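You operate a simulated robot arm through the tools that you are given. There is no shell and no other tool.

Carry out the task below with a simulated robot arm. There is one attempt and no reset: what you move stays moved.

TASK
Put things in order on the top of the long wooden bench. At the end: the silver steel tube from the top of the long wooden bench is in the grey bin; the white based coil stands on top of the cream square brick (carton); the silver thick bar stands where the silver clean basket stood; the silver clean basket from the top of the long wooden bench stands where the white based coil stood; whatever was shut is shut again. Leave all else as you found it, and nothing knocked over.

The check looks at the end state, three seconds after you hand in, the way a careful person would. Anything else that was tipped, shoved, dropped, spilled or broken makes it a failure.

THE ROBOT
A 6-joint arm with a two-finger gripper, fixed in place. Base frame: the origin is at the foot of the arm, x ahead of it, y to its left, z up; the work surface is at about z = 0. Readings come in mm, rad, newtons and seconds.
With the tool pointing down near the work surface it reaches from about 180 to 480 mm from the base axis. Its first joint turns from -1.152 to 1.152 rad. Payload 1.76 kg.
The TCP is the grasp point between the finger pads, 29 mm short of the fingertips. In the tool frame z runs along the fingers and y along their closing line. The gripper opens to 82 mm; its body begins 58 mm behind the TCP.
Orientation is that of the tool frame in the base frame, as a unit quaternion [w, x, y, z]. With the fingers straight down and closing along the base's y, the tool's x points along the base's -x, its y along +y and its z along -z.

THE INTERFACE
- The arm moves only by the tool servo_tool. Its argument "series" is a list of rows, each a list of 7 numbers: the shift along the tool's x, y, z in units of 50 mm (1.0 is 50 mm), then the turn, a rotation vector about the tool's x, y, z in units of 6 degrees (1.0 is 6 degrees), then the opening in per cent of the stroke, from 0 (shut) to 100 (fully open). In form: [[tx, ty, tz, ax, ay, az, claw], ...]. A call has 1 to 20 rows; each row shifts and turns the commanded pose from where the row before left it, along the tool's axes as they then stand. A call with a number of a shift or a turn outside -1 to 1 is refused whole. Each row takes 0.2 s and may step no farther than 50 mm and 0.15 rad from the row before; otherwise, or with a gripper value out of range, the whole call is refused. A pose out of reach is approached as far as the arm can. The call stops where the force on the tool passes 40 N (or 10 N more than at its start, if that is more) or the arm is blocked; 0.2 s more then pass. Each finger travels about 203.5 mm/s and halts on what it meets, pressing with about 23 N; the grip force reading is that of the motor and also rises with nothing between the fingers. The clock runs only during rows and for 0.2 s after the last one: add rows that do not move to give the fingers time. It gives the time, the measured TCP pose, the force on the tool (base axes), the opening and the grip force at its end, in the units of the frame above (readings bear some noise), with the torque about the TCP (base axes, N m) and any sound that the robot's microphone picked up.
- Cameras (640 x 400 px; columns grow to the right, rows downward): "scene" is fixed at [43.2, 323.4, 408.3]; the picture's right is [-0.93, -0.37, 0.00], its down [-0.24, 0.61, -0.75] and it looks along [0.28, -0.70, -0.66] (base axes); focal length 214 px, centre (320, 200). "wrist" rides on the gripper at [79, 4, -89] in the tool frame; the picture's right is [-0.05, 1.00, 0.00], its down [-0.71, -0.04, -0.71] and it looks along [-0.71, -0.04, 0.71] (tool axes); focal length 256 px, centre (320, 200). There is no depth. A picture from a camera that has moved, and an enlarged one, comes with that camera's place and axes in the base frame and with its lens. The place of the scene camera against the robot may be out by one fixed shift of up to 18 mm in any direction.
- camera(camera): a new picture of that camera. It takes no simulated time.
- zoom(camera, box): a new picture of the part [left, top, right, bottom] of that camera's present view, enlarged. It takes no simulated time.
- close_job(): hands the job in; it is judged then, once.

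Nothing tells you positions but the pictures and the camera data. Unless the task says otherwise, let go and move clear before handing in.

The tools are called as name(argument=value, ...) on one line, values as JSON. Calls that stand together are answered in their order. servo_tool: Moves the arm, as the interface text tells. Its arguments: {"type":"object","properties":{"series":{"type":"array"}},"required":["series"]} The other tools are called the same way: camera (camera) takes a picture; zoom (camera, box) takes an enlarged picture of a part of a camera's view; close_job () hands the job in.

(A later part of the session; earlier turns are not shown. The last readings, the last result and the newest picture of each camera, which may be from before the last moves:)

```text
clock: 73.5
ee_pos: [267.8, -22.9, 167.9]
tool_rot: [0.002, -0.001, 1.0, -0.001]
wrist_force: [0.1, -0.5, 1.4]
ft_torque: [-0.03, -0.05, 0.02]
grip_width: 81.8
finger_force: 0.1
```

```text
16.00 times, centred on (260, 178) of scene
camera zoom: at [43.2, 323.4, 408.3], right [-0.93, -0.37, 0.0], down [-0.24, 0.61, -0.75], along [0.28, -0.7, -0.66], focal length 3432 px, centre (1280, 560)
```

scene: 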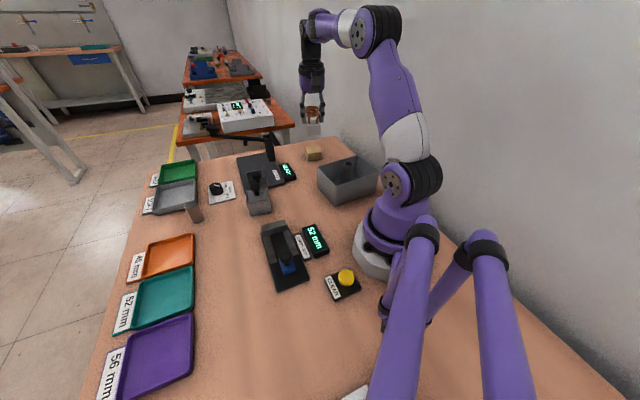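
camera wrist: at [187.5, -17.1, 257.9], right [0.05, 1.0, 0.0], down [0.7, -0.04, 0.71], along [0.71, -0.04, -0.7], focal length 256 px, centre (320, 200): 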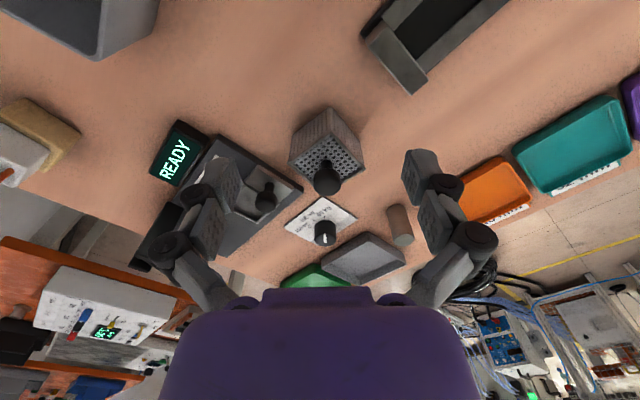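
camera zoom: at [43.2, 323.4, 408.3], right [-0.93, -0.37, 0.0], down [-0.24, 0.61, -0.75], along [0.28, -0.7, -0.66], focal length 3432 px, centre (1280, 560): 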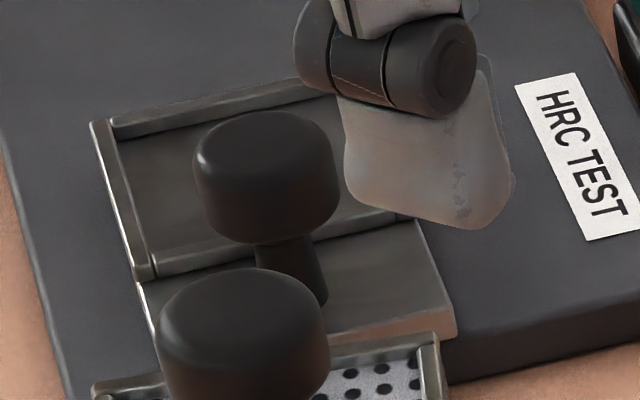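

The basket is a perforated box with a rim and a knob on top (top at about 80 mm). I'll grip its upper body with the weight hanging below; first I move above it and turn to match its sides.

servo_tool(series=[[-0.82, 0.011, 0.39, 0, 0, 0, 100], [-0.82, 0.011, 0.39, 0, 0, 0, 100], [0, 0, 0, 0, 0, -0.919, 100], [0, 0, 0, 0, 0, -0.919, 100], [0, 0, 0, 0, 0, -0.919, 100], [0, 0, 0, 0, 0, -0.919, 100], [0, 0, 0, 0, 0, -0.919, 100], [0, 0, 0, 0, 0, -0.919, 100], [0, 0, 0, 0, 0, -0.919, 100], [0, 0, 0, 0, 0, 0, 100], [0, 0, 0, 0, 0, 0, 100]])

camera(camera="wrist")

zoom(camera="wrist", box=[240, 40, 400, 140])

camera(camera="scene")

```text
clock: 75.9
ee_pos: [348.9, -22.9, 128.3]
tool_rot: [0.001, -0.331, 0.944, -0.002]
wrist_force: [0.4, 0.0, -0.4]
ft_torque: [0.01, 0.02, 0.01]
grip_width: 82.1
finger_force: 0.0
```

```text
taken
camera wrist: at [283.9, -66.1, 218.8], right [-0.58, 0.81, 0.0], down [0.57, 0.41, 0.71], along [0.58, 0.41, -0.71], focal length 256 px, centre (320, 200)
```

wrist: 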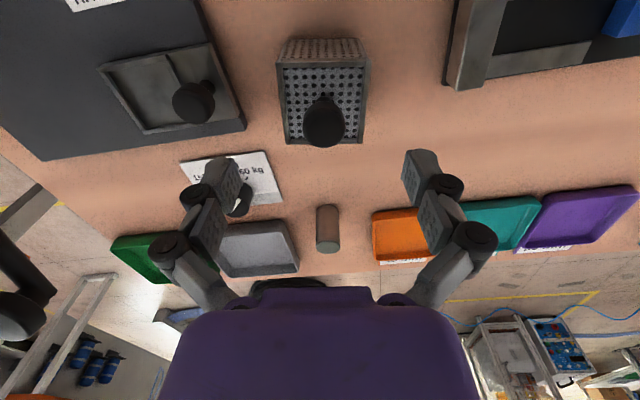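

```text
4.00 times, centred on (320, 90) of wrist
camera zoom: at [283.9, -66.1, 218.8], right [-0.58, 0.81, 0.0], down [0.57, 0.41, 0.71], along [0.58, 0.41, -0.71], focal length 1024 px, centre (320, 640)
```

zoom: 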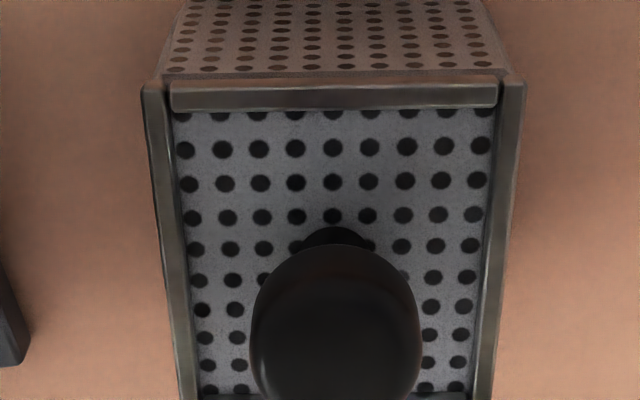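

```text
taken
```

scene: 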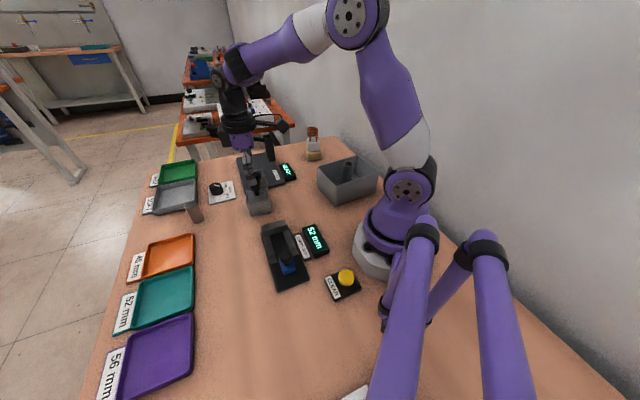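

The basket's sides are about 2° off my heading and its centre about 2.5 mm to the side. I'll correct both and descend around its upper half.

servo_tool(series=[[-0.02, 0.05, 0, 0, 0, 0.35, 100], [0, 0, 0.4, 0, 0, 0, 100], [0, 0, 0, 0, 0, 0, 100], [0, 0, 0, 0, 0, 0, 100]])

zoom(camera="wrist", box=[192, 40, 448, 200])

```text
clock: 76.9
ee_pos: [348.2, -19.3, 109.0]
tool_rot: [0.001, -0.314, 0.95, -0.002]
wrist_force: [0.2, -0.4, -1.0]
ft_torque: [-0.01, -0.02, 0.04]
grip_width: 81.8
finger_force: 0.0
```

```text
2.50 times, centred on (320, 120) of wrist
camera zoom: at [281.8, -61.2, 198.5], right [-0.55, 0.83, 0.0], down [0.59, 0.39, 0.71], along [0.59, 0.39, -0.71], focal length 640 px, centre (320, 400)
```

zoom: 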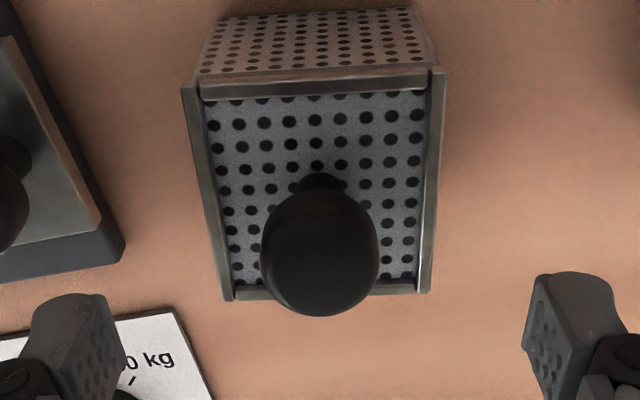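

Now aligned and centred. Descending so the pads cover the upper part of the basket, then gripping.

servo_tool(series=[[0, 0, 0.5, 0, 0, 0, 100], [0, 0, 0.5, 0, 0, 0, 100], [0, 0, 0.2, 0, 0, 0, 100], [0, 0, 0, 0, 0, 0, 100], [0, 0, 0, 0, 0, 0, 85], [0, 0, 0, 0, 0, 0, 0], [0, 0, 0, 0, 0, 0, 0], [0, 0, 0, 0, 0, 0, 0]])

camera(camera="wrist")

zoom(camera="scene", box=[210, 140, 306, 220])

```text
clock: 78.7
ee_pos: [349.2, -18.9, 48.6]
tool_rot: [0.001, -0.313, 0.95, -0.001]
wrist_force: [0.3, 4.2, 7.8]
ft_torque: [0.25, 0.11, -0.02]
grip_width: 57.5
finger_force: 23.4
```

```text
taken
camera wrist: at [282.2, -61.0, 138.4], right [-0.55, 0.83, 0.0], down [0.59, 0.39, 0.71], along [0.59, 0.39, -0.71], focal length 256 px, centre (320, 200)
```

wrist: 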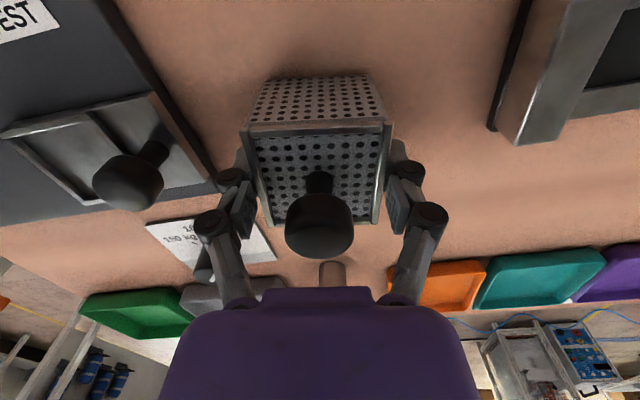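

```text
5.00 times, centred on (258, 180) of scene
camera zoom: at [43.2, 323.4, 408.3], right [-0.93, -0.37, 0.0], down [-0.24, 0.61, -0.75], along [0.28, -0.7, -0.66], focal length 1072 px, centre (630, 300)
```

zoom: 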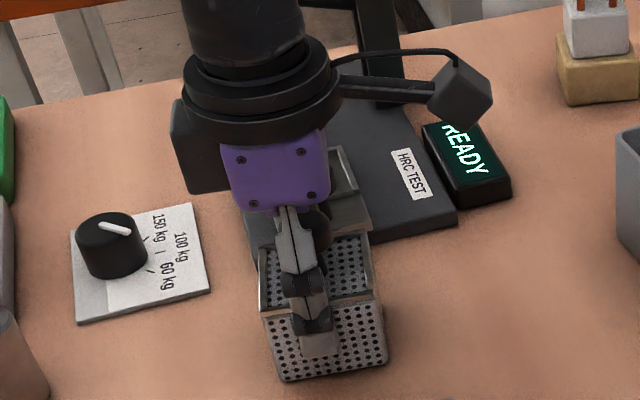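

Gripped at 57.5 mm. Slow test lift and hold.

servo_tool(series=[[0, 0, -0.04, 0, 0, 0, 0], [0, 0, -0.04, 0, 0, 0, 0], [0, 0, -0.04, 0, 0, 0, 0], [0, 0, -0.04, 0, 0, 0, 0], [0, 0, 0, 0, 0, 0, 0]])

camera(camera="wrist")

servo_tool(series=[[0, 0, 0, 0, 0, 0, 0], [0, 0, 0, 0, 0, 0, 0], [0, 0, 0, 0, 0, 0, 0], [0, 0, 0, 0, 0, 0, 0], [0, 0, 0, 0, 0, 0, 0], [0, 0, 0, 0, 0, 0, 0]])

camera(camera="wrist")

zoom(camera="scene", box=[210, 140, 306, 220])

```text
clock: 79.9
ee_pos: [348.5, -20.0, 57.5]
tool_rot: [0.001, -0.313, 0.95, -0.001]
wrist_force: [0.0, 0.5, -0.5]
ft_torque: [0.02, 0.02, 0.01]
grip_width: 57.5
finger_force: 23.4
```

```text
taken
camera wrist: at [281.4, -61.3, 147.6], right [-0.55, 0.83, 0.0], down [0.59, 0.39, 0.71], along [0.59, 0.39, -0.71], focal length 256 px, centre (320, 200)
```

wrist: 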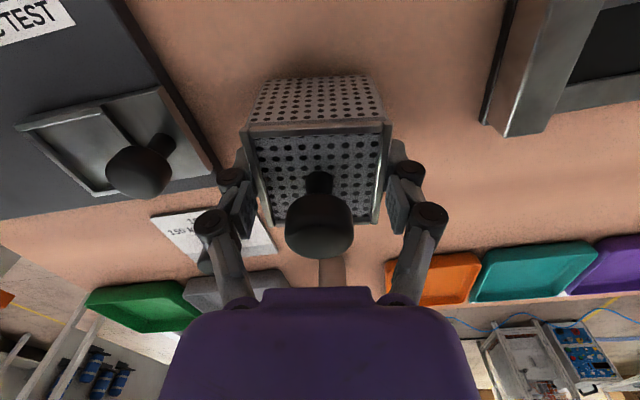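

```text
clock: 81.3
ee_pos: [347.3, -20.5, 58.1]
tool_rot: [0.001, -0.313, 0.95, -0.003]
wrist_force: [0.7, -0.3, -1.8]
ft_torque: [-0.02, 0.0, 0.02]
grip_width: 57.4
finger_force: 23.2
```

```text
taken
camera wrist: at [281.4, -61.3, 147.5], right [-0.55, 0.83, 0.0], down [0.59, 0.39, 0.71], along [0.59, 0.39, -0.71], focal length 256 px, centre (320, 200)
```

wrist: 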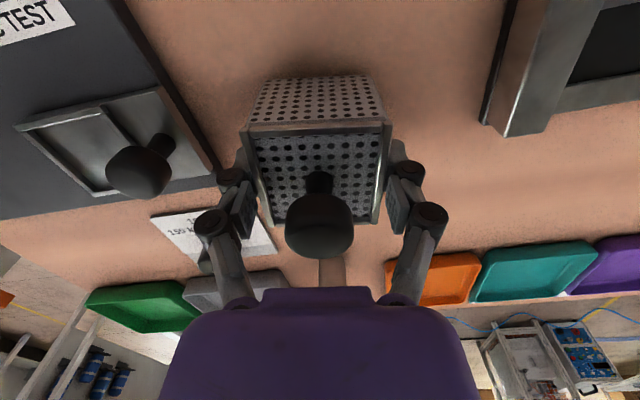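

```text
5.00 times, centred on (258, 180) of scene
camera zoom: at [43.3, 323.4, 408.3], right [-0.93, -0.37, 0.0], down [-0.24, 0.61, -0.75], along [0.28, -0.7, -0.66], focal length 1072 px, centre (630, 300)
```

zoom: 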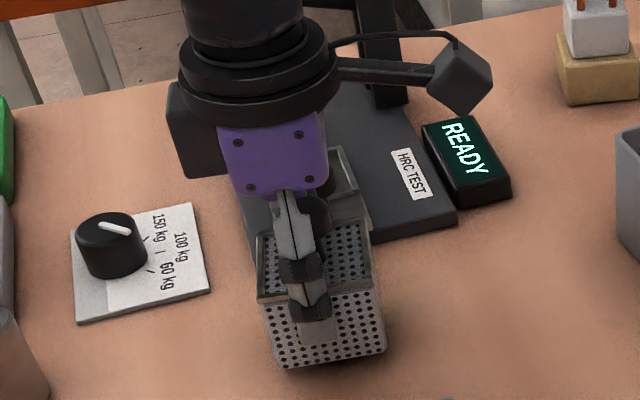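

The basket holds steady with no slip. I'll lift it higher and carry it gently to the coil's former place.

servo_tool(series=[[0, 0, -0.2, 0, 0, 0, 0], [0, 0, -0.4, 0, 0, 0, 0], [0, 0, -0.4, 0, 0, 0, 0], [0, 0, -0.4, 0, 0, 0, 0], [0, 0, -0.3, 0, 0, 0, 0], [0, 0, -0.1, 0, 0, 0, 0], [0, 0, 0, 0, 0, 0, 0]])

camera(camera="wrist")

```text
clock: 82.9
ee_pos: [348.0, -18.2, 147.7]
tool_rot: [0.001, -0.315, 0.949, -0.001]
wrist_force: [-0.3, 1.0, -2.8]
ft_torque: [0.01, -0.06, 0.0]
grip_width: 57.4
finger_force: 23.0
```

```text
taken
camera wrist: at [280.9, -59.9, 237.8], right [-0.55, 0.83, 0.0], down [0.59, 0.39, 0.71], along [0.59, 0.39, -0.71], focal length 256 px, centre (320, 200)
```

wrist: 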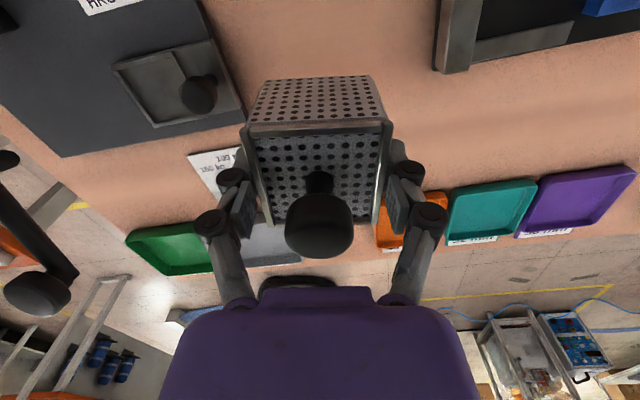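

servo_tool(series=[[-0.2705, 0.4686, 0, 0, 0, 0, 0], [-0.2705, 0.4686, 0, 0, 0, 0, 0], [-0.2705, 0.4686, 0, 0, 0, 0, 0], [-0.2705, 0.4686, 0, 0, 0, 0, 0], [-0.0065, 0.555, 0, 0, 0, 0, 0], [-0.0065, 0.555, 0, 0, 0, 0, 0], [-0.0065, 0.555, 0, 0, 0, 0, 0], [-0.0065, 0.555, 0, 0, 0, 0, 0], [0.212, 0.502, 0, 0, 0, 0, 0], [0.212, 0.502, 0, 0, 0, 0, 0], [0.212, 0.502, 0, 0, 0, 0, 0], [0.212, 0.502, 0, 0, 0, 0, 0], [0, 0, 0, 0, 0, 0, 0], [0, 0, 0, 0, 0, 0, 0]])

camera(camera="wrist")

camera(camera="scene")

```text
clock: 85.9
ee_pos: [176.4, 234.2, 146.3]
tool_rot: [0.001, -0.313, 0.95, -0.001]
wrist_force: [0.1, 0.0, -2.2]
ft_torque: [0.01, 0.05, -0.02]
grip_width: 57.7
finger_force: 23.0
```

```text
taken
camera wrist: at [109.5, 192.2, 236.3], right [-0.55, 0.83, 0.0], down [0.59, 0.39, 0.71], along [0.59, 0.39, -0.71], focal length 256 px, centre (320, 200)
```

wrist: 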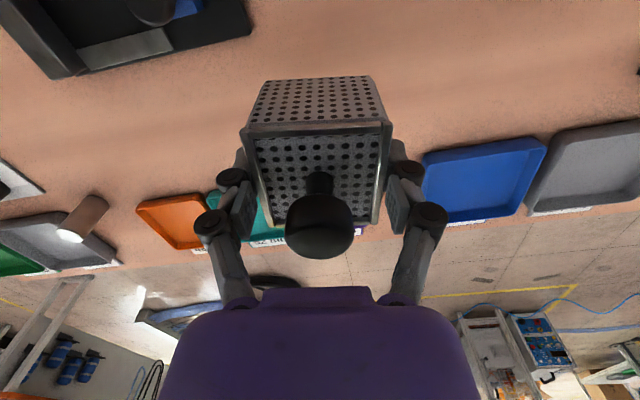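

```text
taken
```

scene: 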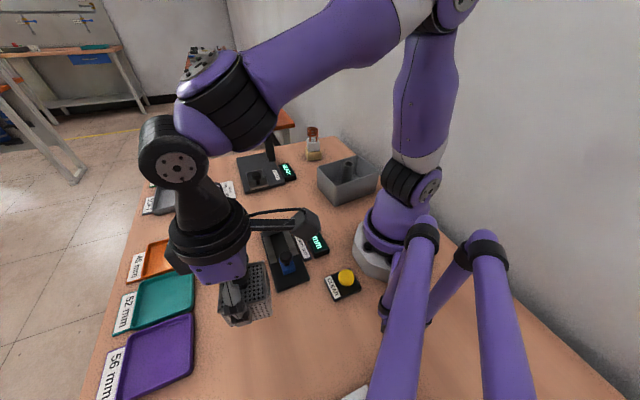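

The basket is over the coil's old spot (about (176, 235.5)). Lowering it.

servo_tool(series=[[0.0, 0, 0.3, 0, 0, 0, 0], [0, 0, 0.4, 0, 0, 0, 0], [0, 0, 0.4, 0, 0, 0, 0], [0, 0, 0.4, 0, 0, 0, 0], [0, 0, 0.3, 0, 0, 0, 0], [0, 0, 0, 0, 0, 0, 0]])

camera(camera="wrist")

zoom(camera="scene", box=[200, 250, 328, 350])

```text
clock: 87.3
ee_pos: [177.9, 231.4, 55.8]
tool_rot: [0.001, -0.313, 0.95, -0.001]
wrist_force: [-0.3, 0.3, -1.0]
ft_torque: [0.01, 0.0, 0.01]
grip_width: 57.7
finger_force: 22.7
```

```text
taken
camera wrist: at [110.5, 191.0, 146.3], right [-0.55, 0.83, 0.0], down [0.59, 0.39, 0.71], along [0.59, 0.39, -0.71], focal length 256 px, centre (320, 200)
```

wrist: 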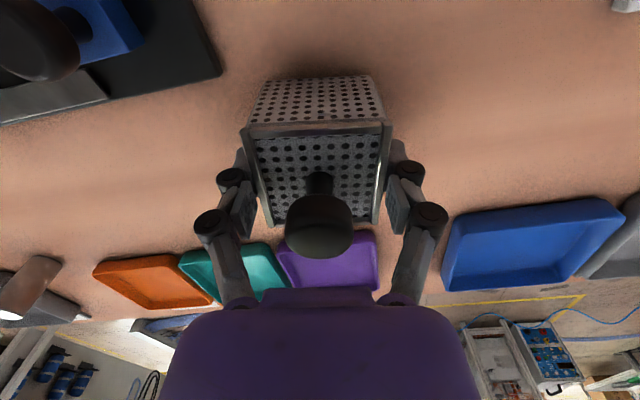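

```text
4.00 times, centred on (264, 300) of scene
camera zoom: at [43.3, 323.4, 408.3], right [-0.93, -0.37, 0.0], down [-0.24, 0.61, -0.75], along [0.28, -0.7, -0.66], focal length 858 px, centre (544, -200)
```

zoom: 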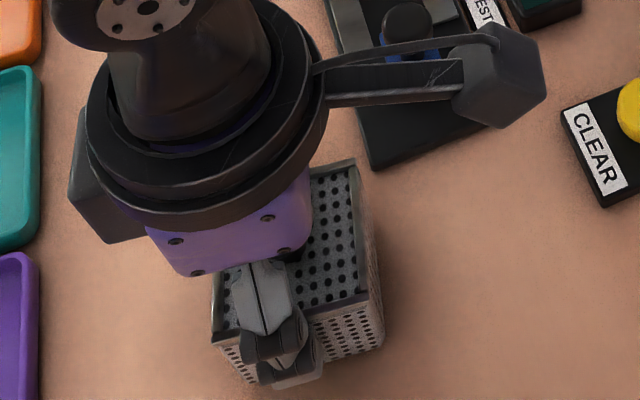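

servo_tool(series=[[0, 0, 0.06, 0, 0, 0, 0], [0, 0, 0.06, 0, 0, 0, 0], [0, 0, 0, 0, 0, 0, 0]])

servo_tool(series=[[0, 0, 0.02, 0, 0, 0, 0], [0, 0, 0, 0, 0, 0, 0]])

```text
clock: 88.1
ee_pos: [176.2, 233.9, 50.2]
tool_rot: [0.001, -0.313, 0.95, -0.002]
wrist_force: [-0.3, 1.0, -2.5]
ft_torque: [-0.01, -0.03, 0.0]
grip_width: 57.5
finger_force: 22.6
```

```text
clock: 88.7
ee_pos: [176.9, 233.6, 48.4]
tool_rot: [0.001, -0.313, 0.95, -0.002]
wrist_force: [0.2, -0.7, -1.3]
ft_torque: [-0.01, -0.02, 0.02]
grip_width: 57.7
finger_force: 23.5
```

servo_tool(series=[[0, 0, 0.02, 0, 0, 0, 0], [0, 0, 0, 0, 0, 0, 0]])

zoom(camera="wrist", box=[224, 60, 416, 180])

```text
clock: 89.3
ee_pos: [177.1, 233.6, 48.7]
tool_rot: [0.001, -0.314, 0.95, -0.001]
wrist_force: [-1.1, -1.8, 8.4]
ft_torque: [0.04, 0.02, 0.0]
grip_width: 57.5
finger_force: 23.0
```

```text
3.33 times, centred on (320, 120) of wrist
camera zoom: at [110.4, 191.9, 138.5], right [-0.55, 0.83, 0.0], down [0.59, 0.39, 0.71], along [0.59, 0.39, -0.71], focal length 853 px, centre (320, 467)
```

zoom: 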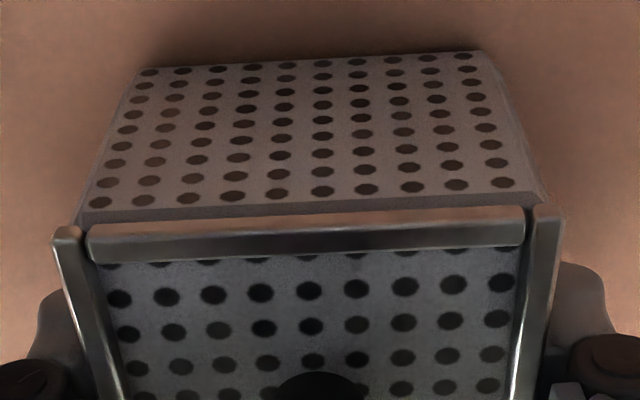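

Contact at 8 N — the basket rests on the table. Releasing and rising.

servo_tool(series=[[0, 0, 0, 0, 0, 0, 80], [0, 0, 0, 0, 0, 0, 95], [0, 0, 0, 0, 0, 0, 100], [0, 0, -0.2, 0, 0, 0, 100], [0, 0, -0.6, 0, 0, 0, 100], [0, 0, -0.8, 0, 0, 0, 100], [0, 0, -0.8, 0, 0, 0, 100], [0, 0, 0, 0, 0, 0, 100], [0, 0, 0, 0, 0, 0, 100]])

camera(camera="wrist")

camera(camera="scene")

zoom(camera="wrist", box=[240, 20, 400, 120])

```text
clock: 91.3
ee_pos: [176.9, 233.3, 167.3]
tool_rot: [0.001, -0.314, 0.95, -0.001]
wrist_force: [-0.1, 0.8, -0.5]
ft_torque: [0.02, -0.05, 0.0]
grip_width: 82.0
finger_force: 0.1
```

```text
taken
camera wrist: at [110.0, 191.5, 257.1], right [-0.55, 0.83, 0.0], down [0.59, 0.39, 0.71], along [0.59, 0.39, -0.71], focal length 256 px, centre (320, 200)
```

wrist: 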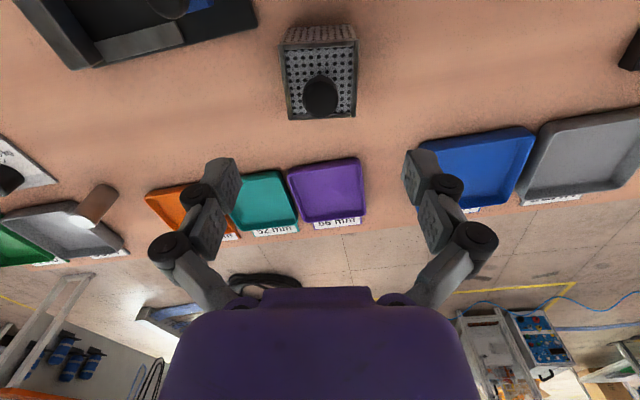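

```text
taken
```

scene: 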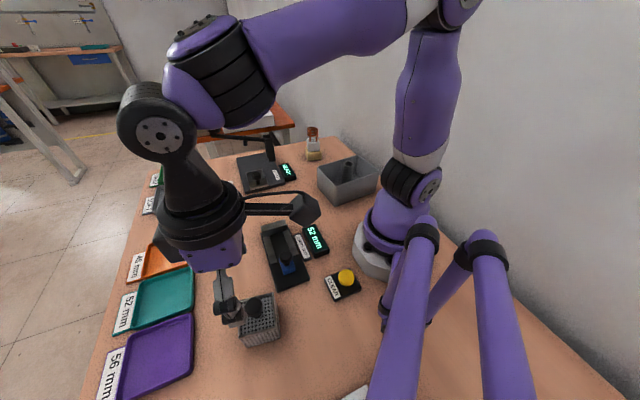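

```text
4.00 times, centred on (320, 70) of wrist
camera zoom: at [110.0, 191.5, 257.1], right [-0.55, 0.83, 0.0], down [0.59, 0.39, 0.71], along [0.59, 0.39, -0.71], focal length 1024 px, centre (320, 720)
```

zoom: 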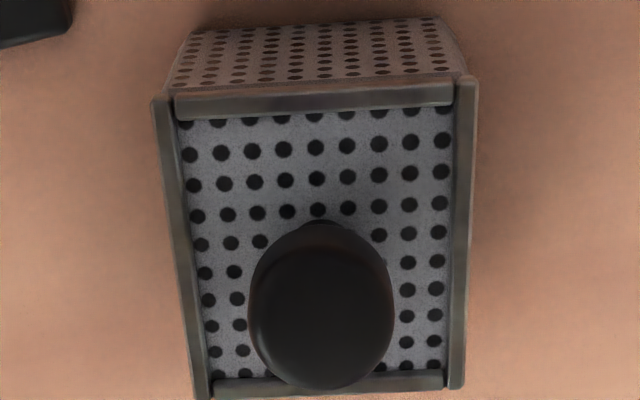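

The basket stands on the coil's old spot within about 1.5 mm. Next is the thick bar: I'll move to view it closely.

servo_tool(series=[[0, 0, 0, 0, 0, 0.8833, 100], [0, 0, 0, 0, 0, 0.8833, 100], [0, 0, 0, 0, 0, 0.8833, 100], [0, 0, 0, 0, 0, 0.8833, 100], [0, 0, 0, 0, 0, 0.8833, 100], [-0.4876, -0.5195, 0, 0, 0, 0, 100], [-0.4876, -0.5195, 0, 0, 0, 0, 100], [-0.4876, -0.5195, 0, 0, 0, 0, 100], [-0.4876, -0.5195, 0, 0, 0, 0, 100], [-0.559, -0.667, 0.12, 0, 0, 0, 100], [-0.559, -0.667, 0.12, 0, 0, 0, 100], [-0.559, -0.667, 0.12, 0, 0, 0, 100], [0, 0, 0, 0, 0, 0, 100], [0, 0, 0, 0, 0, 0, 100]])

camera(camera="wrist")

zoom(camera="wrist", box=[224, 90, 416, 210])

zoom(camera="scene", box=[200, 260, 328, 360])

```text
clock: 94.3
ee_pos: [392.1, 61.4, 151.5]
tool_rot: [0.0, -0.087, 0.996, -0.001]
wrist_force: [0.2, -0.5, -0.5]
ft_torque: [0.02, -0.02, 0.04]
grip_width: 82.2
finger_force: 0.0
```

```text
taken
camera wrist: at [312.3, 54.3, 241.7], right [-0.12, 0.99, 0.0], down [0.7, 0.09, 0.71], along [0.7, 0.08, -0.71], focal length 256 px, centre (320, 200)
```

wrist: 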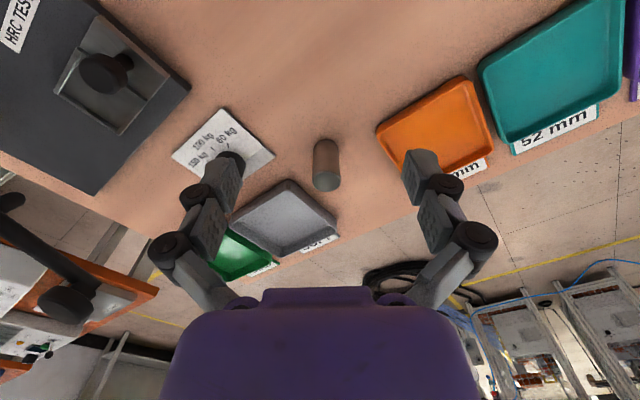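

```text
3.33 times, centred on (320, 150) of wrist
camera zoom: at [312.3, 54.3, 241.7], right [-0.12, 0.99, 0.0], down [0.7, 0.09, 0.71], along [0.7, 0.08, -0.71], focal length 853 px, centre (320, 367)
```

zoom: 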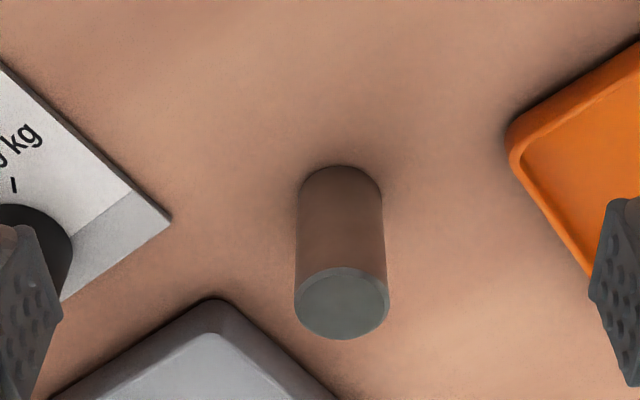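

```text
4.00 times, centred on (264, 310) of scene
camera zoom: at [43.3, 323.4, 408.3], right [-0.93, -0.37, 0.0], down [-0.24, 0.61, -0.75], along [0.28, -0.7, -0.66], focal length 858 px, centre (544, -240)
```

zoom: 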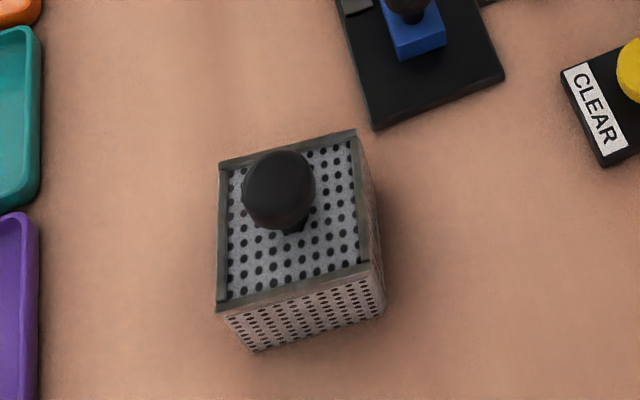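

The bar stands at about (473, 81), roughly 480 mm out, at the edge of reach. I'll tilt the tool outward by 10° (in the finger plane, so the bar stays vertical) and approach above it.

servo_tool(series=[[0, 0, 0, 0, -0.8333, 0, 70], [0, 0, 0, 0, -0.8333, 0, 70], [0, 0, 0, 0, 0, 0, 70], [-0.4797, 0.0153, 0.509, 0, 0, 0, 70], [-0.4797, 0.0153, 0.509, 0, 0, 0, 70], [-0.4797, 0.0153, 0.509, 0, 0, 0, 70], [0, 0, 0, 0, 0, 0, 70], [0, 0, 0, 0, 0, 0, 70]])

camera(camera="wrist")

camera(camera="scene")

```text
clock: 96.1
ee_pos: [473.2, 79.7, 88.0]
tool_rot: [0.088, -0.086, 0.992, 0.006]
wrist_force: [-0.2, 0.4, 0.2]
ft_torque: [-0.03, 0.02, 0.01]
grip_width: 57.2
finger_force: 0.1
```

```text
taken
camera wrist: at [378.8, 69.7, 163.5], right [-0.12, 0.99, 0.01], down [0.57, 0.06, 0.82], along [0.81, 0.1, -0.57], focal length 256 px, centre (320, 200)
```

wrist: 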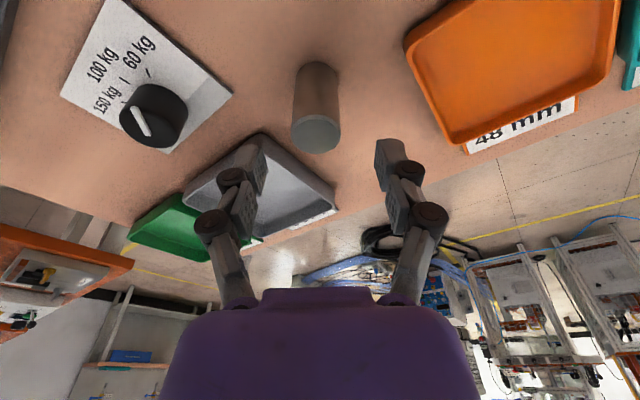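

```text
taken
```

scene: 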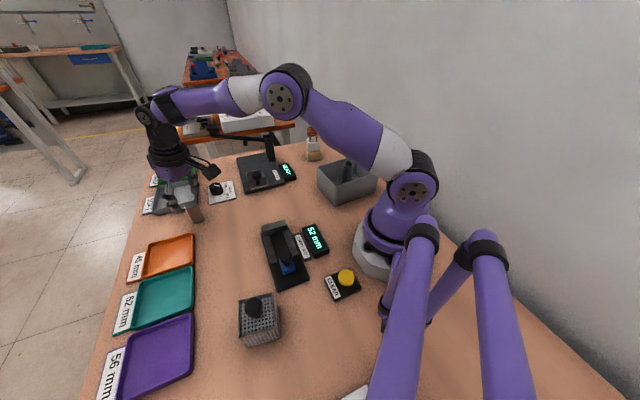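

zoom(camera="wrist", box=[256, 60, 384, 160])

```text
4.00 times, centred on (320, 110) of wrist
camera zoom: at [378.8, 69.7, 163.5], right [-0.12, 0.99, 0.01], down [0.57, 0.06, 0.82], along [0.81, 0.1, -0.57], focal length 1024 px, centre (320, 560)
```

zoom: 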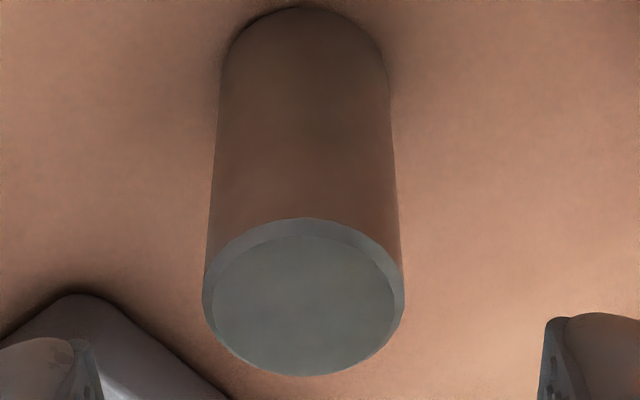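

The bar is about 2 mm off to one side; correcting and descending vertically to grip it.

servo_tool(series=[[-0.028, -0.04, 0, 0, 0, 0, 70], [0.0744, 0, 0.4216, 0, 0, 0, 70], [0.0744, 0, 0.4216, 0, 0, 0, 70], [0.0372, 0, 0.2108, 0, 0, 0, 70], [0, 0, 0, 0, 0, 0, 70], [0, 0, 0, 0, 0, 0, 70]])

camera(camera="wrist")

zoom(camera="scene", box=[140, 150, 268, 250])

```text
clock: 97.5
ee_pos: [476.3, 78.5, 35.3]
tool_rot: [0.088, -0.086, 0.992, 0.006]
wrist_force: [0.2, 0.7, -0.5]
ft_torque: [-0.01, -0.02, -0.01]
grip_width: 57.4
finger_force: 0.2
```

```text
taken
camera wrist: at [381.1, 67.9, 110.3], right [-0.12, 0.99, 0.01], down [0.57, 0.06, 0.82], along [0.81, 0.1, -0.57], focal length 256 px, centre (320, 200)
```

wrist: 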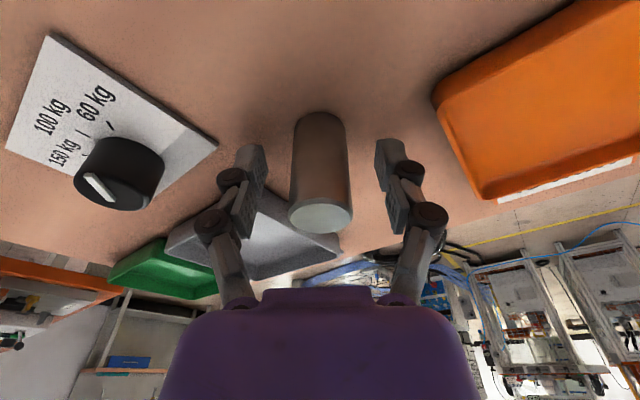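

```text
4.00 times, centred on (204, 200) of scene
camera zoom: at [43.2, 323.4, 408.3], right [-0.93, -0.37, 0.0], down [-0.24, 0.61, -0.75], along [0.28, -0.7, -0.66], focal length 858 px, centre (784, 200)
```

zoom: 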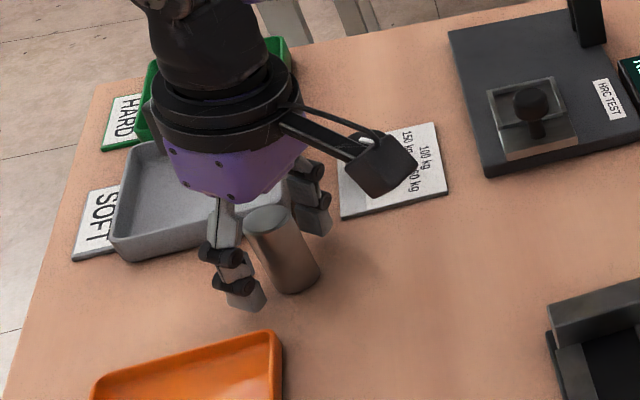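

The bar is centred between the fingers. Closing and doing a slow test lift.

servo_tool(series=[[0, 0, 0, 0, 0, 0, 45], [0, 0, 0, 0, 0, 0, 0], [0, 0, 0, 0, 0, 0, 0], [0, 0, 0, 0, 0, 0, 0]])

camera(camera="wrist")

servo_tool(series=[[-0.007, 0, -0.04, 0, 0, 0, 0], [-0.007, 0, -0.04, 0, 0, 0, 0], [-0.007, 0, -0.04, 0, 0, 0, 0], [-0.007, 0, -0.04, 0, 0, 0, 0], [0, 0, 0, 0, 0, 0, 0]])

camera(camera="wrist")

zoom(camera="scene", box=[140, 150, 268, 250])

```text
clock: 98.5
ee_pos: [474.5, 78.1, 35.6]
tool_rot: [0.088, -0.088, 0.992, 0.006]
wrist_force: [0.6, 2.0, 4.2]
ft_torque: [0.1, 0.02, 0.01]
grip_width: 27.3
finger_force: 23.1
```

```text
taken
camera wrist: at [381.1, 68.0, 110.6], right [-0.12, 0.99, 0.01], down [0.57, 0.06, 0.82], along [0.81, 0.1, -0.57], focal length 256 px, centre (320, 200)
```

wrist: 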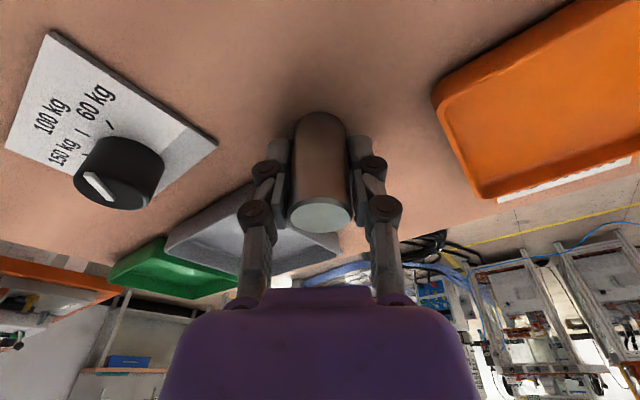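

```text
clock: 99.7
ee_pos: [475.7, 78.6, 44.7]
tool_rot: [0.087, -0.087, 0.992, 0.006]
wrist_force: [0.1, -0.2, -2.3]
ft_torque: [0.01, 0.0, 0.0]
grip_width: 27.2
finger_force: 23.4
```

```text
taken
camera wrist: at [382.9, 68.8, 118.9], right [-0.12, 0.99, 0.01], down [0.57, 0.06, 0.82], along [0.81, 0.1, -0.57], focal length 256 px, centre (320, 200)
```

wrist: 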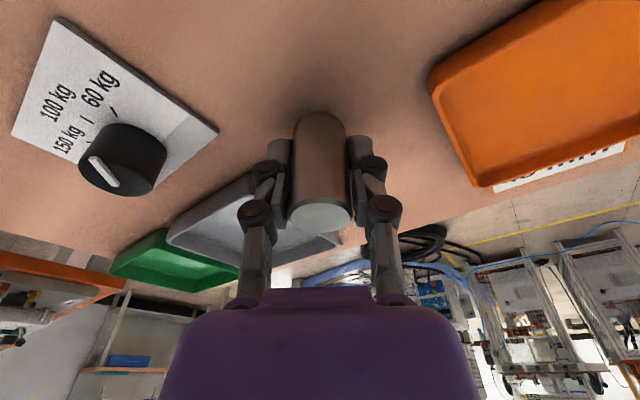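

```text
4.00 times, centred on (204, 200) of scene
camera zoom: at [43.3, 323.4, 408.3], right [-0.93, -0.37, 0.0], down [-0.24, 0.61, -0.75], along [0.28, -0.7, -0.66], focal length 858 px, centre (784, 200)
```

zoom: 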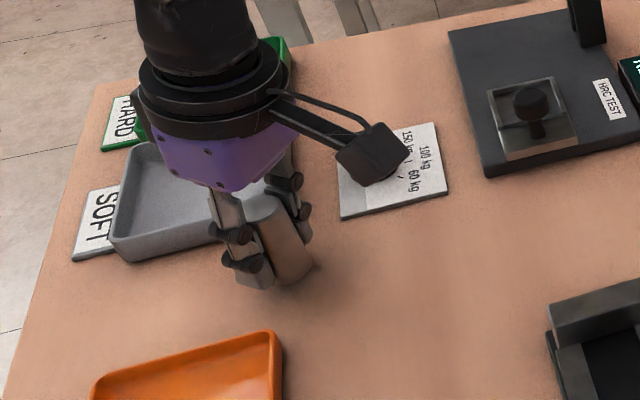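

The bar is held firmly. I'll lift it and carry it to the basket's former spot, near (348, -18), keeping the same tilt so it stays vertical.

servo_tool(series=[[0.1275, 0, -0.4287, 0, 0, 0, 0], [0.1275, 0, -0.4287, 0, 0, 0, 0], [0.1275, 0, -0.4287, 0, 0, 0, 0], [0.4484, -0.3012, -0.079, 0, 0, 0, 0], [0.4484, -0.3012, -0.079, 0, 0, 0, 0], [0.4484, -0.3012, -0.079, 0, 0, 0, 0], [0.4484, -0.3012, -0.079, 0, 0, 0, 0], [0.4484, -0.3012, -0.079, 0, 0, 0, 0], [0, 0, 0, 0, 0, 0, 0], [0, 0, 0, 0, 0, 0, 0]])

camera(camera="wrist")

camera(camera="scene")

```text
clock: 101.9
ee_pos: [346.9, -20.2, 103.1]
tool_rot: [0.088, -0.086, 0.992, 0.006]
wrist_force: [-0.4, 0.5, -2.9]
ft_torque: [-0.05, 0.04, 0.01]
grip_width: 27.3
finger_force: 22.4
```

```text
taken
camera wrist: at [253.8, -30.4, 178.3], right [-0.12, 0.99, 0.01], down [0.57, 0.06, 0.82], along [0.81, 0.1, -0.57], focal length 256 px, centre (320, 200)
```

wrist: 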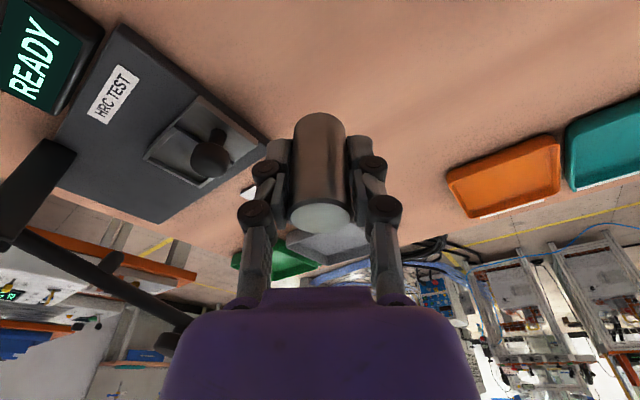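

```text
taken
```

scene: 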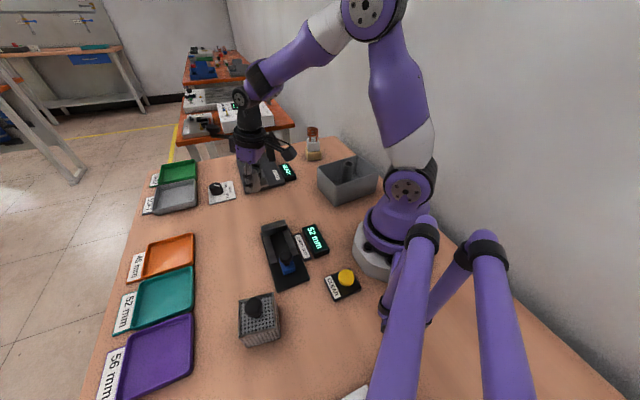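

The bar is above the basket's old spot. Lowering vertically.

servo_tool(series=[[0.0538, 0, 0.3054, 0, 0, 0, 0], [0.0538, 0, 0.3054, 0, 0, 0, 0], [0.0538, 0, 0.3054, 0, 0, 0, 0], [0.0538, 0, 0.3054, 0, 0, 0, 0], [0, 0, 0, 0, 0, 0, 0], [0, 0, 0, 0, 0, 0, 0]])

camera(camera="wrist")

zoom(camera="scene", box=[200, 130, 328, 230])

```text
clock: 103.3
ee_pos: [347.4, -20.0, 40.7]
tool_rot: [0.088, -0.087, 0.992, 0.006]
wrist_force: [-0.2, -0.1, -3.3]
ft_torque: [0.0, 0.0, 0.01]
grip_width: 27.1
finger_force: 22.7
```

```text
taken
camera wrist: at [253.2, -30.8, 115.7], right [-0.12, 0.99, 0.01], down [0.57, 0.06, 0.82], along [0.81, 0.1, -0.57], focal length 256 px, centre (320, 200)
```

wrist: 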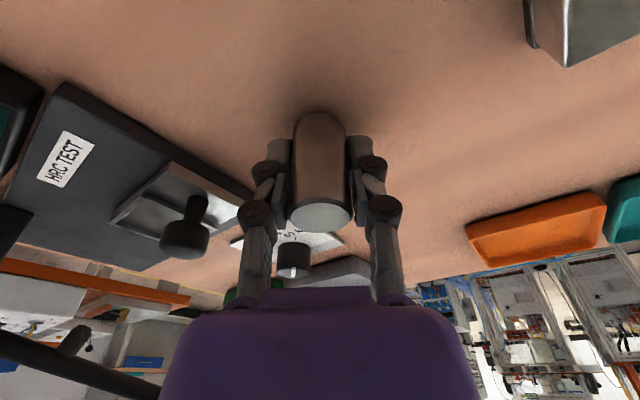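

```text
4.00 times, centred on (264, 180) of scene
camera zoom: at [43.3, 323.4, 408.3], right [-0.93, -0.37, 0.0], down [-0.24, 0.61, -0.75], along [0.28, -0.7, -0.66], focal length 858 px, centre (544, 280)
```

zoom: 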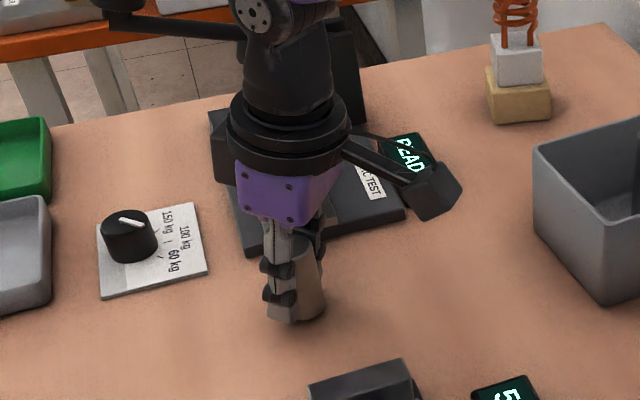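

servo_tool(series=[[0.0052, 0, 0.0295, 0, 0, 0, 0], [0.0052, 0, 0.0295, 0, 0, 0, 0], [0, 0, 0, 0, 0, 0, 0]])

servo_tool(series=[[0.0035, 0, 0.0197, 0, 0, 0, 0], [0, 0, 0, 0, 0, 0, 0]])

```text
clock: 104.1
ee_pos: [347.3, -20.4, 38.4]
tool_rot: [0.088, -0.086, 0.992, 0.006]
wrist_force: [-1.1, 0.2, -1.5]
ft_torque: [0.03, -0.02, 0.04]
grip_width: 27.5
finger_force: 22.9
```

```text
clock: 104.7
ee_pos: [346.6, -19.4, 38.4]
tool_rot: [0.088, -0.087, 0.992, 0.006]
wrist_force: [0.2, -0.1, -3.4]
ft_torque: [0.0, -0.01, -0.01]
grip_width: 27.2
finger_force: 22.9
```

servo_tool(series=[[0.0035, 0, 0.0197, 0, 0, 0, 0], [0, 0, 0, 0, 0, 0, 0]])

servo_tool(series=[[0.0017, 0, 0.0098, 0, 0, 0, 0], [0, 0, 0, 0, 0, 0, 0]])

```text
clock: 105.3
ee_pos: [347.1, -20.0, 36.6]
tool_rot: [0.088, -0.087, 0.992, 0.006]
wrist_force: [0.1, -0.3, -2.7]
ft_torque: [-0.01, -0.01, -0.05]
grip_width: 27.4
finger_force: 22.9
```

```text
clock: 105.9
ee_pos: [346.9, -19.5, 37.0]
tool_rot: [0.088, -0.087, 0.992, 0.006]
wrist_force: [-0.2, 0.3, -3.4]
ft_torque: [0.02, 0.03, 0.01]
grip_width: 27.6
finger_force: 23.2
```

servo_tool(series=[[0.0017, 0, 0.0098, 0, 0, 0, 0], [0, 0, 0, 0, 0, 0, 0]])

servo_tool(series=[[0.0017, 0, 0.0098, 0, 0, 0, 0], [0, 0, 0, 0, 0, 0, 0]])

```text
clock: 106.5
ee_pos: [346.9, -19.0, 35.9]
tool_rot: [0.088, -0.087, 0.992, 0.006]
wrist_force: [-2.0, -0.3, 3.3]
ft_torque: [0.03, 0.04, 0.0]
grip_width: 27.1
finger_force: 23.3
```

```text
clock: 107.1
ee_pos: [347.5, -20.5, 34.6]
tool_rot: [0.089, -0.087, 0.992, 0.006]
wrist_force: [-4.9, -1.6, 13.4]
ft_torque: [-0.05, 0.18, 0.01]
grip_width: 27.4
finger_force: 23.0
```

Contact made. Easing off half a millimetre, then releasing.

servo_tool(series=[[-0.0017, 0, -0.0098, 0, 0, 0, 0], [0, 0, 0, 0, 0, 0, 0]])

servo_tool(series=[[0, 0, 0, 0, 0, 0, 40], [0, 0, 0, 0, 0, 0, 50], [0, 0, 0, 0, 0, 0, 65], [0, 0, 0, 0, 0, 0, 65]])

camera(camera="wrist")

zoom(camera="scene", box=[200, 130, 328, 230])

```text
clock: 107.7
ee_pos: [348.0, -20.2, 34.8]
tool_rot: [0.088, -0.087, 0.992, 0.007]
wrist_force: [1.0, -0.2, -1.3]
ft_torque: [-0.01, -0.04, 0.0]
grip_width: 27.5
finger_force: 23.1
```

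```text
clock: 108.7
ee_pos: [347.9, -20.9, 35.5]
tool_rot: [0.088, -0.087, 0.992, 0.006]
wrist_force: [-0.8, 0.4, -0.4]
ft_torque: [0.0, 0.02, 0.0]
grip_width: 52.9
finger_force: 0.1
```

```text
taken
camera wrist: at [254.4, -30.5, 110.5], right [-0.12, 0.99, 0.01], down [0.57, 0.06, 0.82], along [0.81, 0.1, -0.57], focal length 256 px, centre (320, 200)
```

wrist: 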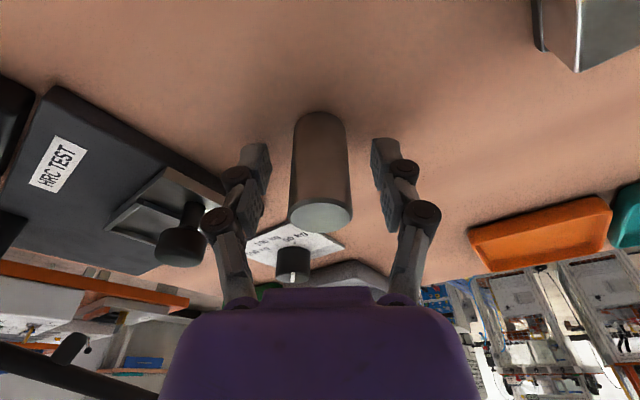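

```text
4.00 times, centred on (264, 180) of scene
camera zoom: at [43.2, 323.4, 408.3], right [-0.93, -0.37, 0.0], down [-0.24, 0.61, -0.75], along [0.28, -0.7, -0.66], focal length 858 px, centre (544, 280)
```

zoom: 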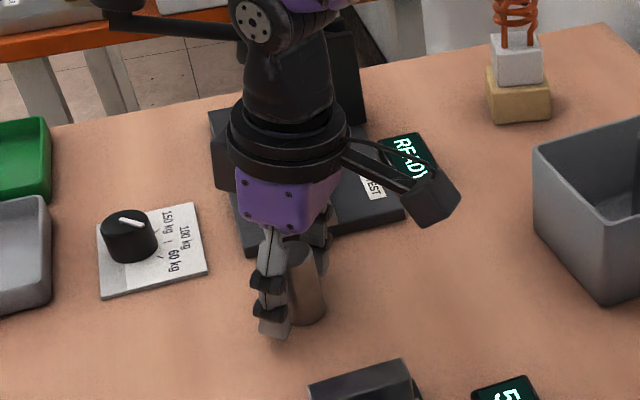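

The bar stands free. Rising vertically, levelling the tool and checking the whole scene.

servo_tool(series=[[-0.0435, 0, -0.246, 0, 0, 0, 80], [-0.087, 0, -0.4925, 0, 0, 0, 100], [-0.087, 0, -0.4925, 0, 0, 0, 100], [-0.087, 0, -0.4925, 0, 0, 0, 100], [-0.087, 0, -0.4925, 0, 0, 0, 100], [0, 0, 0, 0, 0.8333, 0, 100], [0, 0, 0, 0, 0.8333, 0, 100], [0.5, 0, -0.4, 0, 0, 0, 100], [0.5, 0, -0.4, 0, 0, 0, 100], [0, 0, 0, 0, 0, 0, 100]])

camera(camera="wrist")

camera(camera="scene")

zoom(camera="scene", box=[140, 130, 300, 230])

zoom(camera="wrist", box=[240, 60, 400, 160])

```text
clock: 110.9
ee_pos: [296.8, -28.3, 188.6]
tool_rot: [0.001, -0.087, 0.996, -0.002]
wrist_force: [0.2, 0.6, 0.0]
ft_torque: [0.03, -0.01, -0.01]
grip_width: 82.0
finger_force: 0.1
```

```text
taken
camera wrist: at [218.1, -36.9, 278.2], right [-0.12, 0.99, 0.0], down [0.7, 0.09, 0.71], along [0.7, 0.08, -0.71], focal length 256 px, centre (320, 200)
```

wrist: 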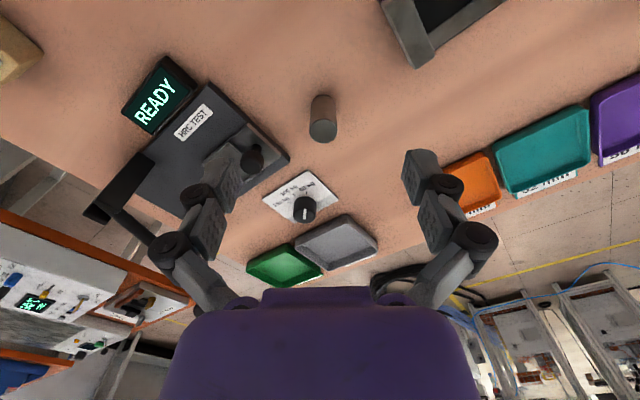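

```text
taken
```

scene: 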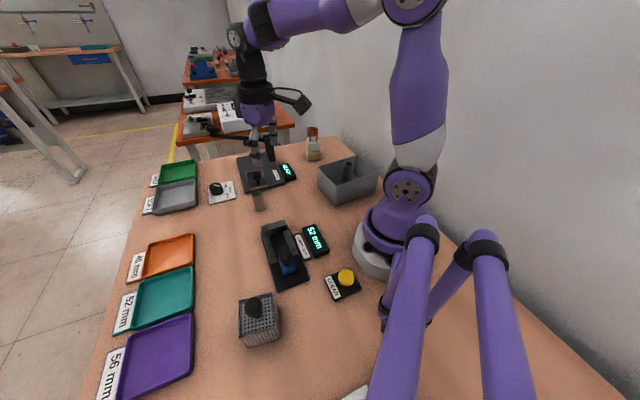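

```text
4.00 times, centred on (220, 180) of scene
camera zoom: at [43.2, 323.4, 408.3], right [-0.93, -0.37, 0.0], down [-0.24, 0.61, -0.75], along [0.28, -0.7, -0.66], focal length 858 px, centre (720, 280)
```

zoom: 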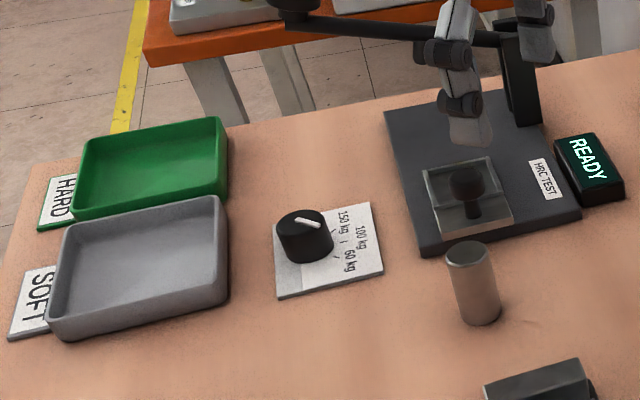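

```text
4.00 times, centred on (320, 110) of wrist
camera zoom: at [218.1, -36.9, 278.2], right [-0.12, 0.99, 0.0], down [0.7, 0.09, 0.71], along [0.7, 0.08, -0.71], focal length 1024 px, centre (320, 560)
```

zoom: 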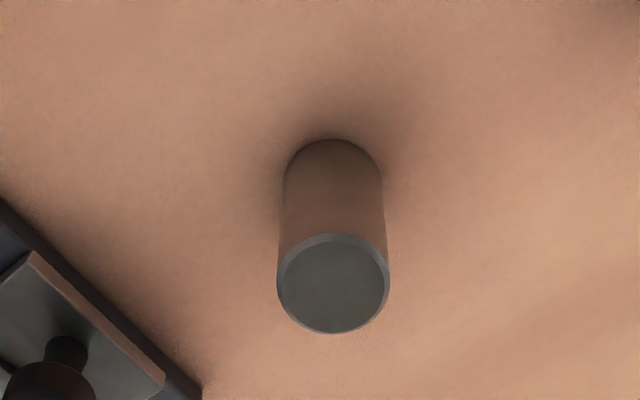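

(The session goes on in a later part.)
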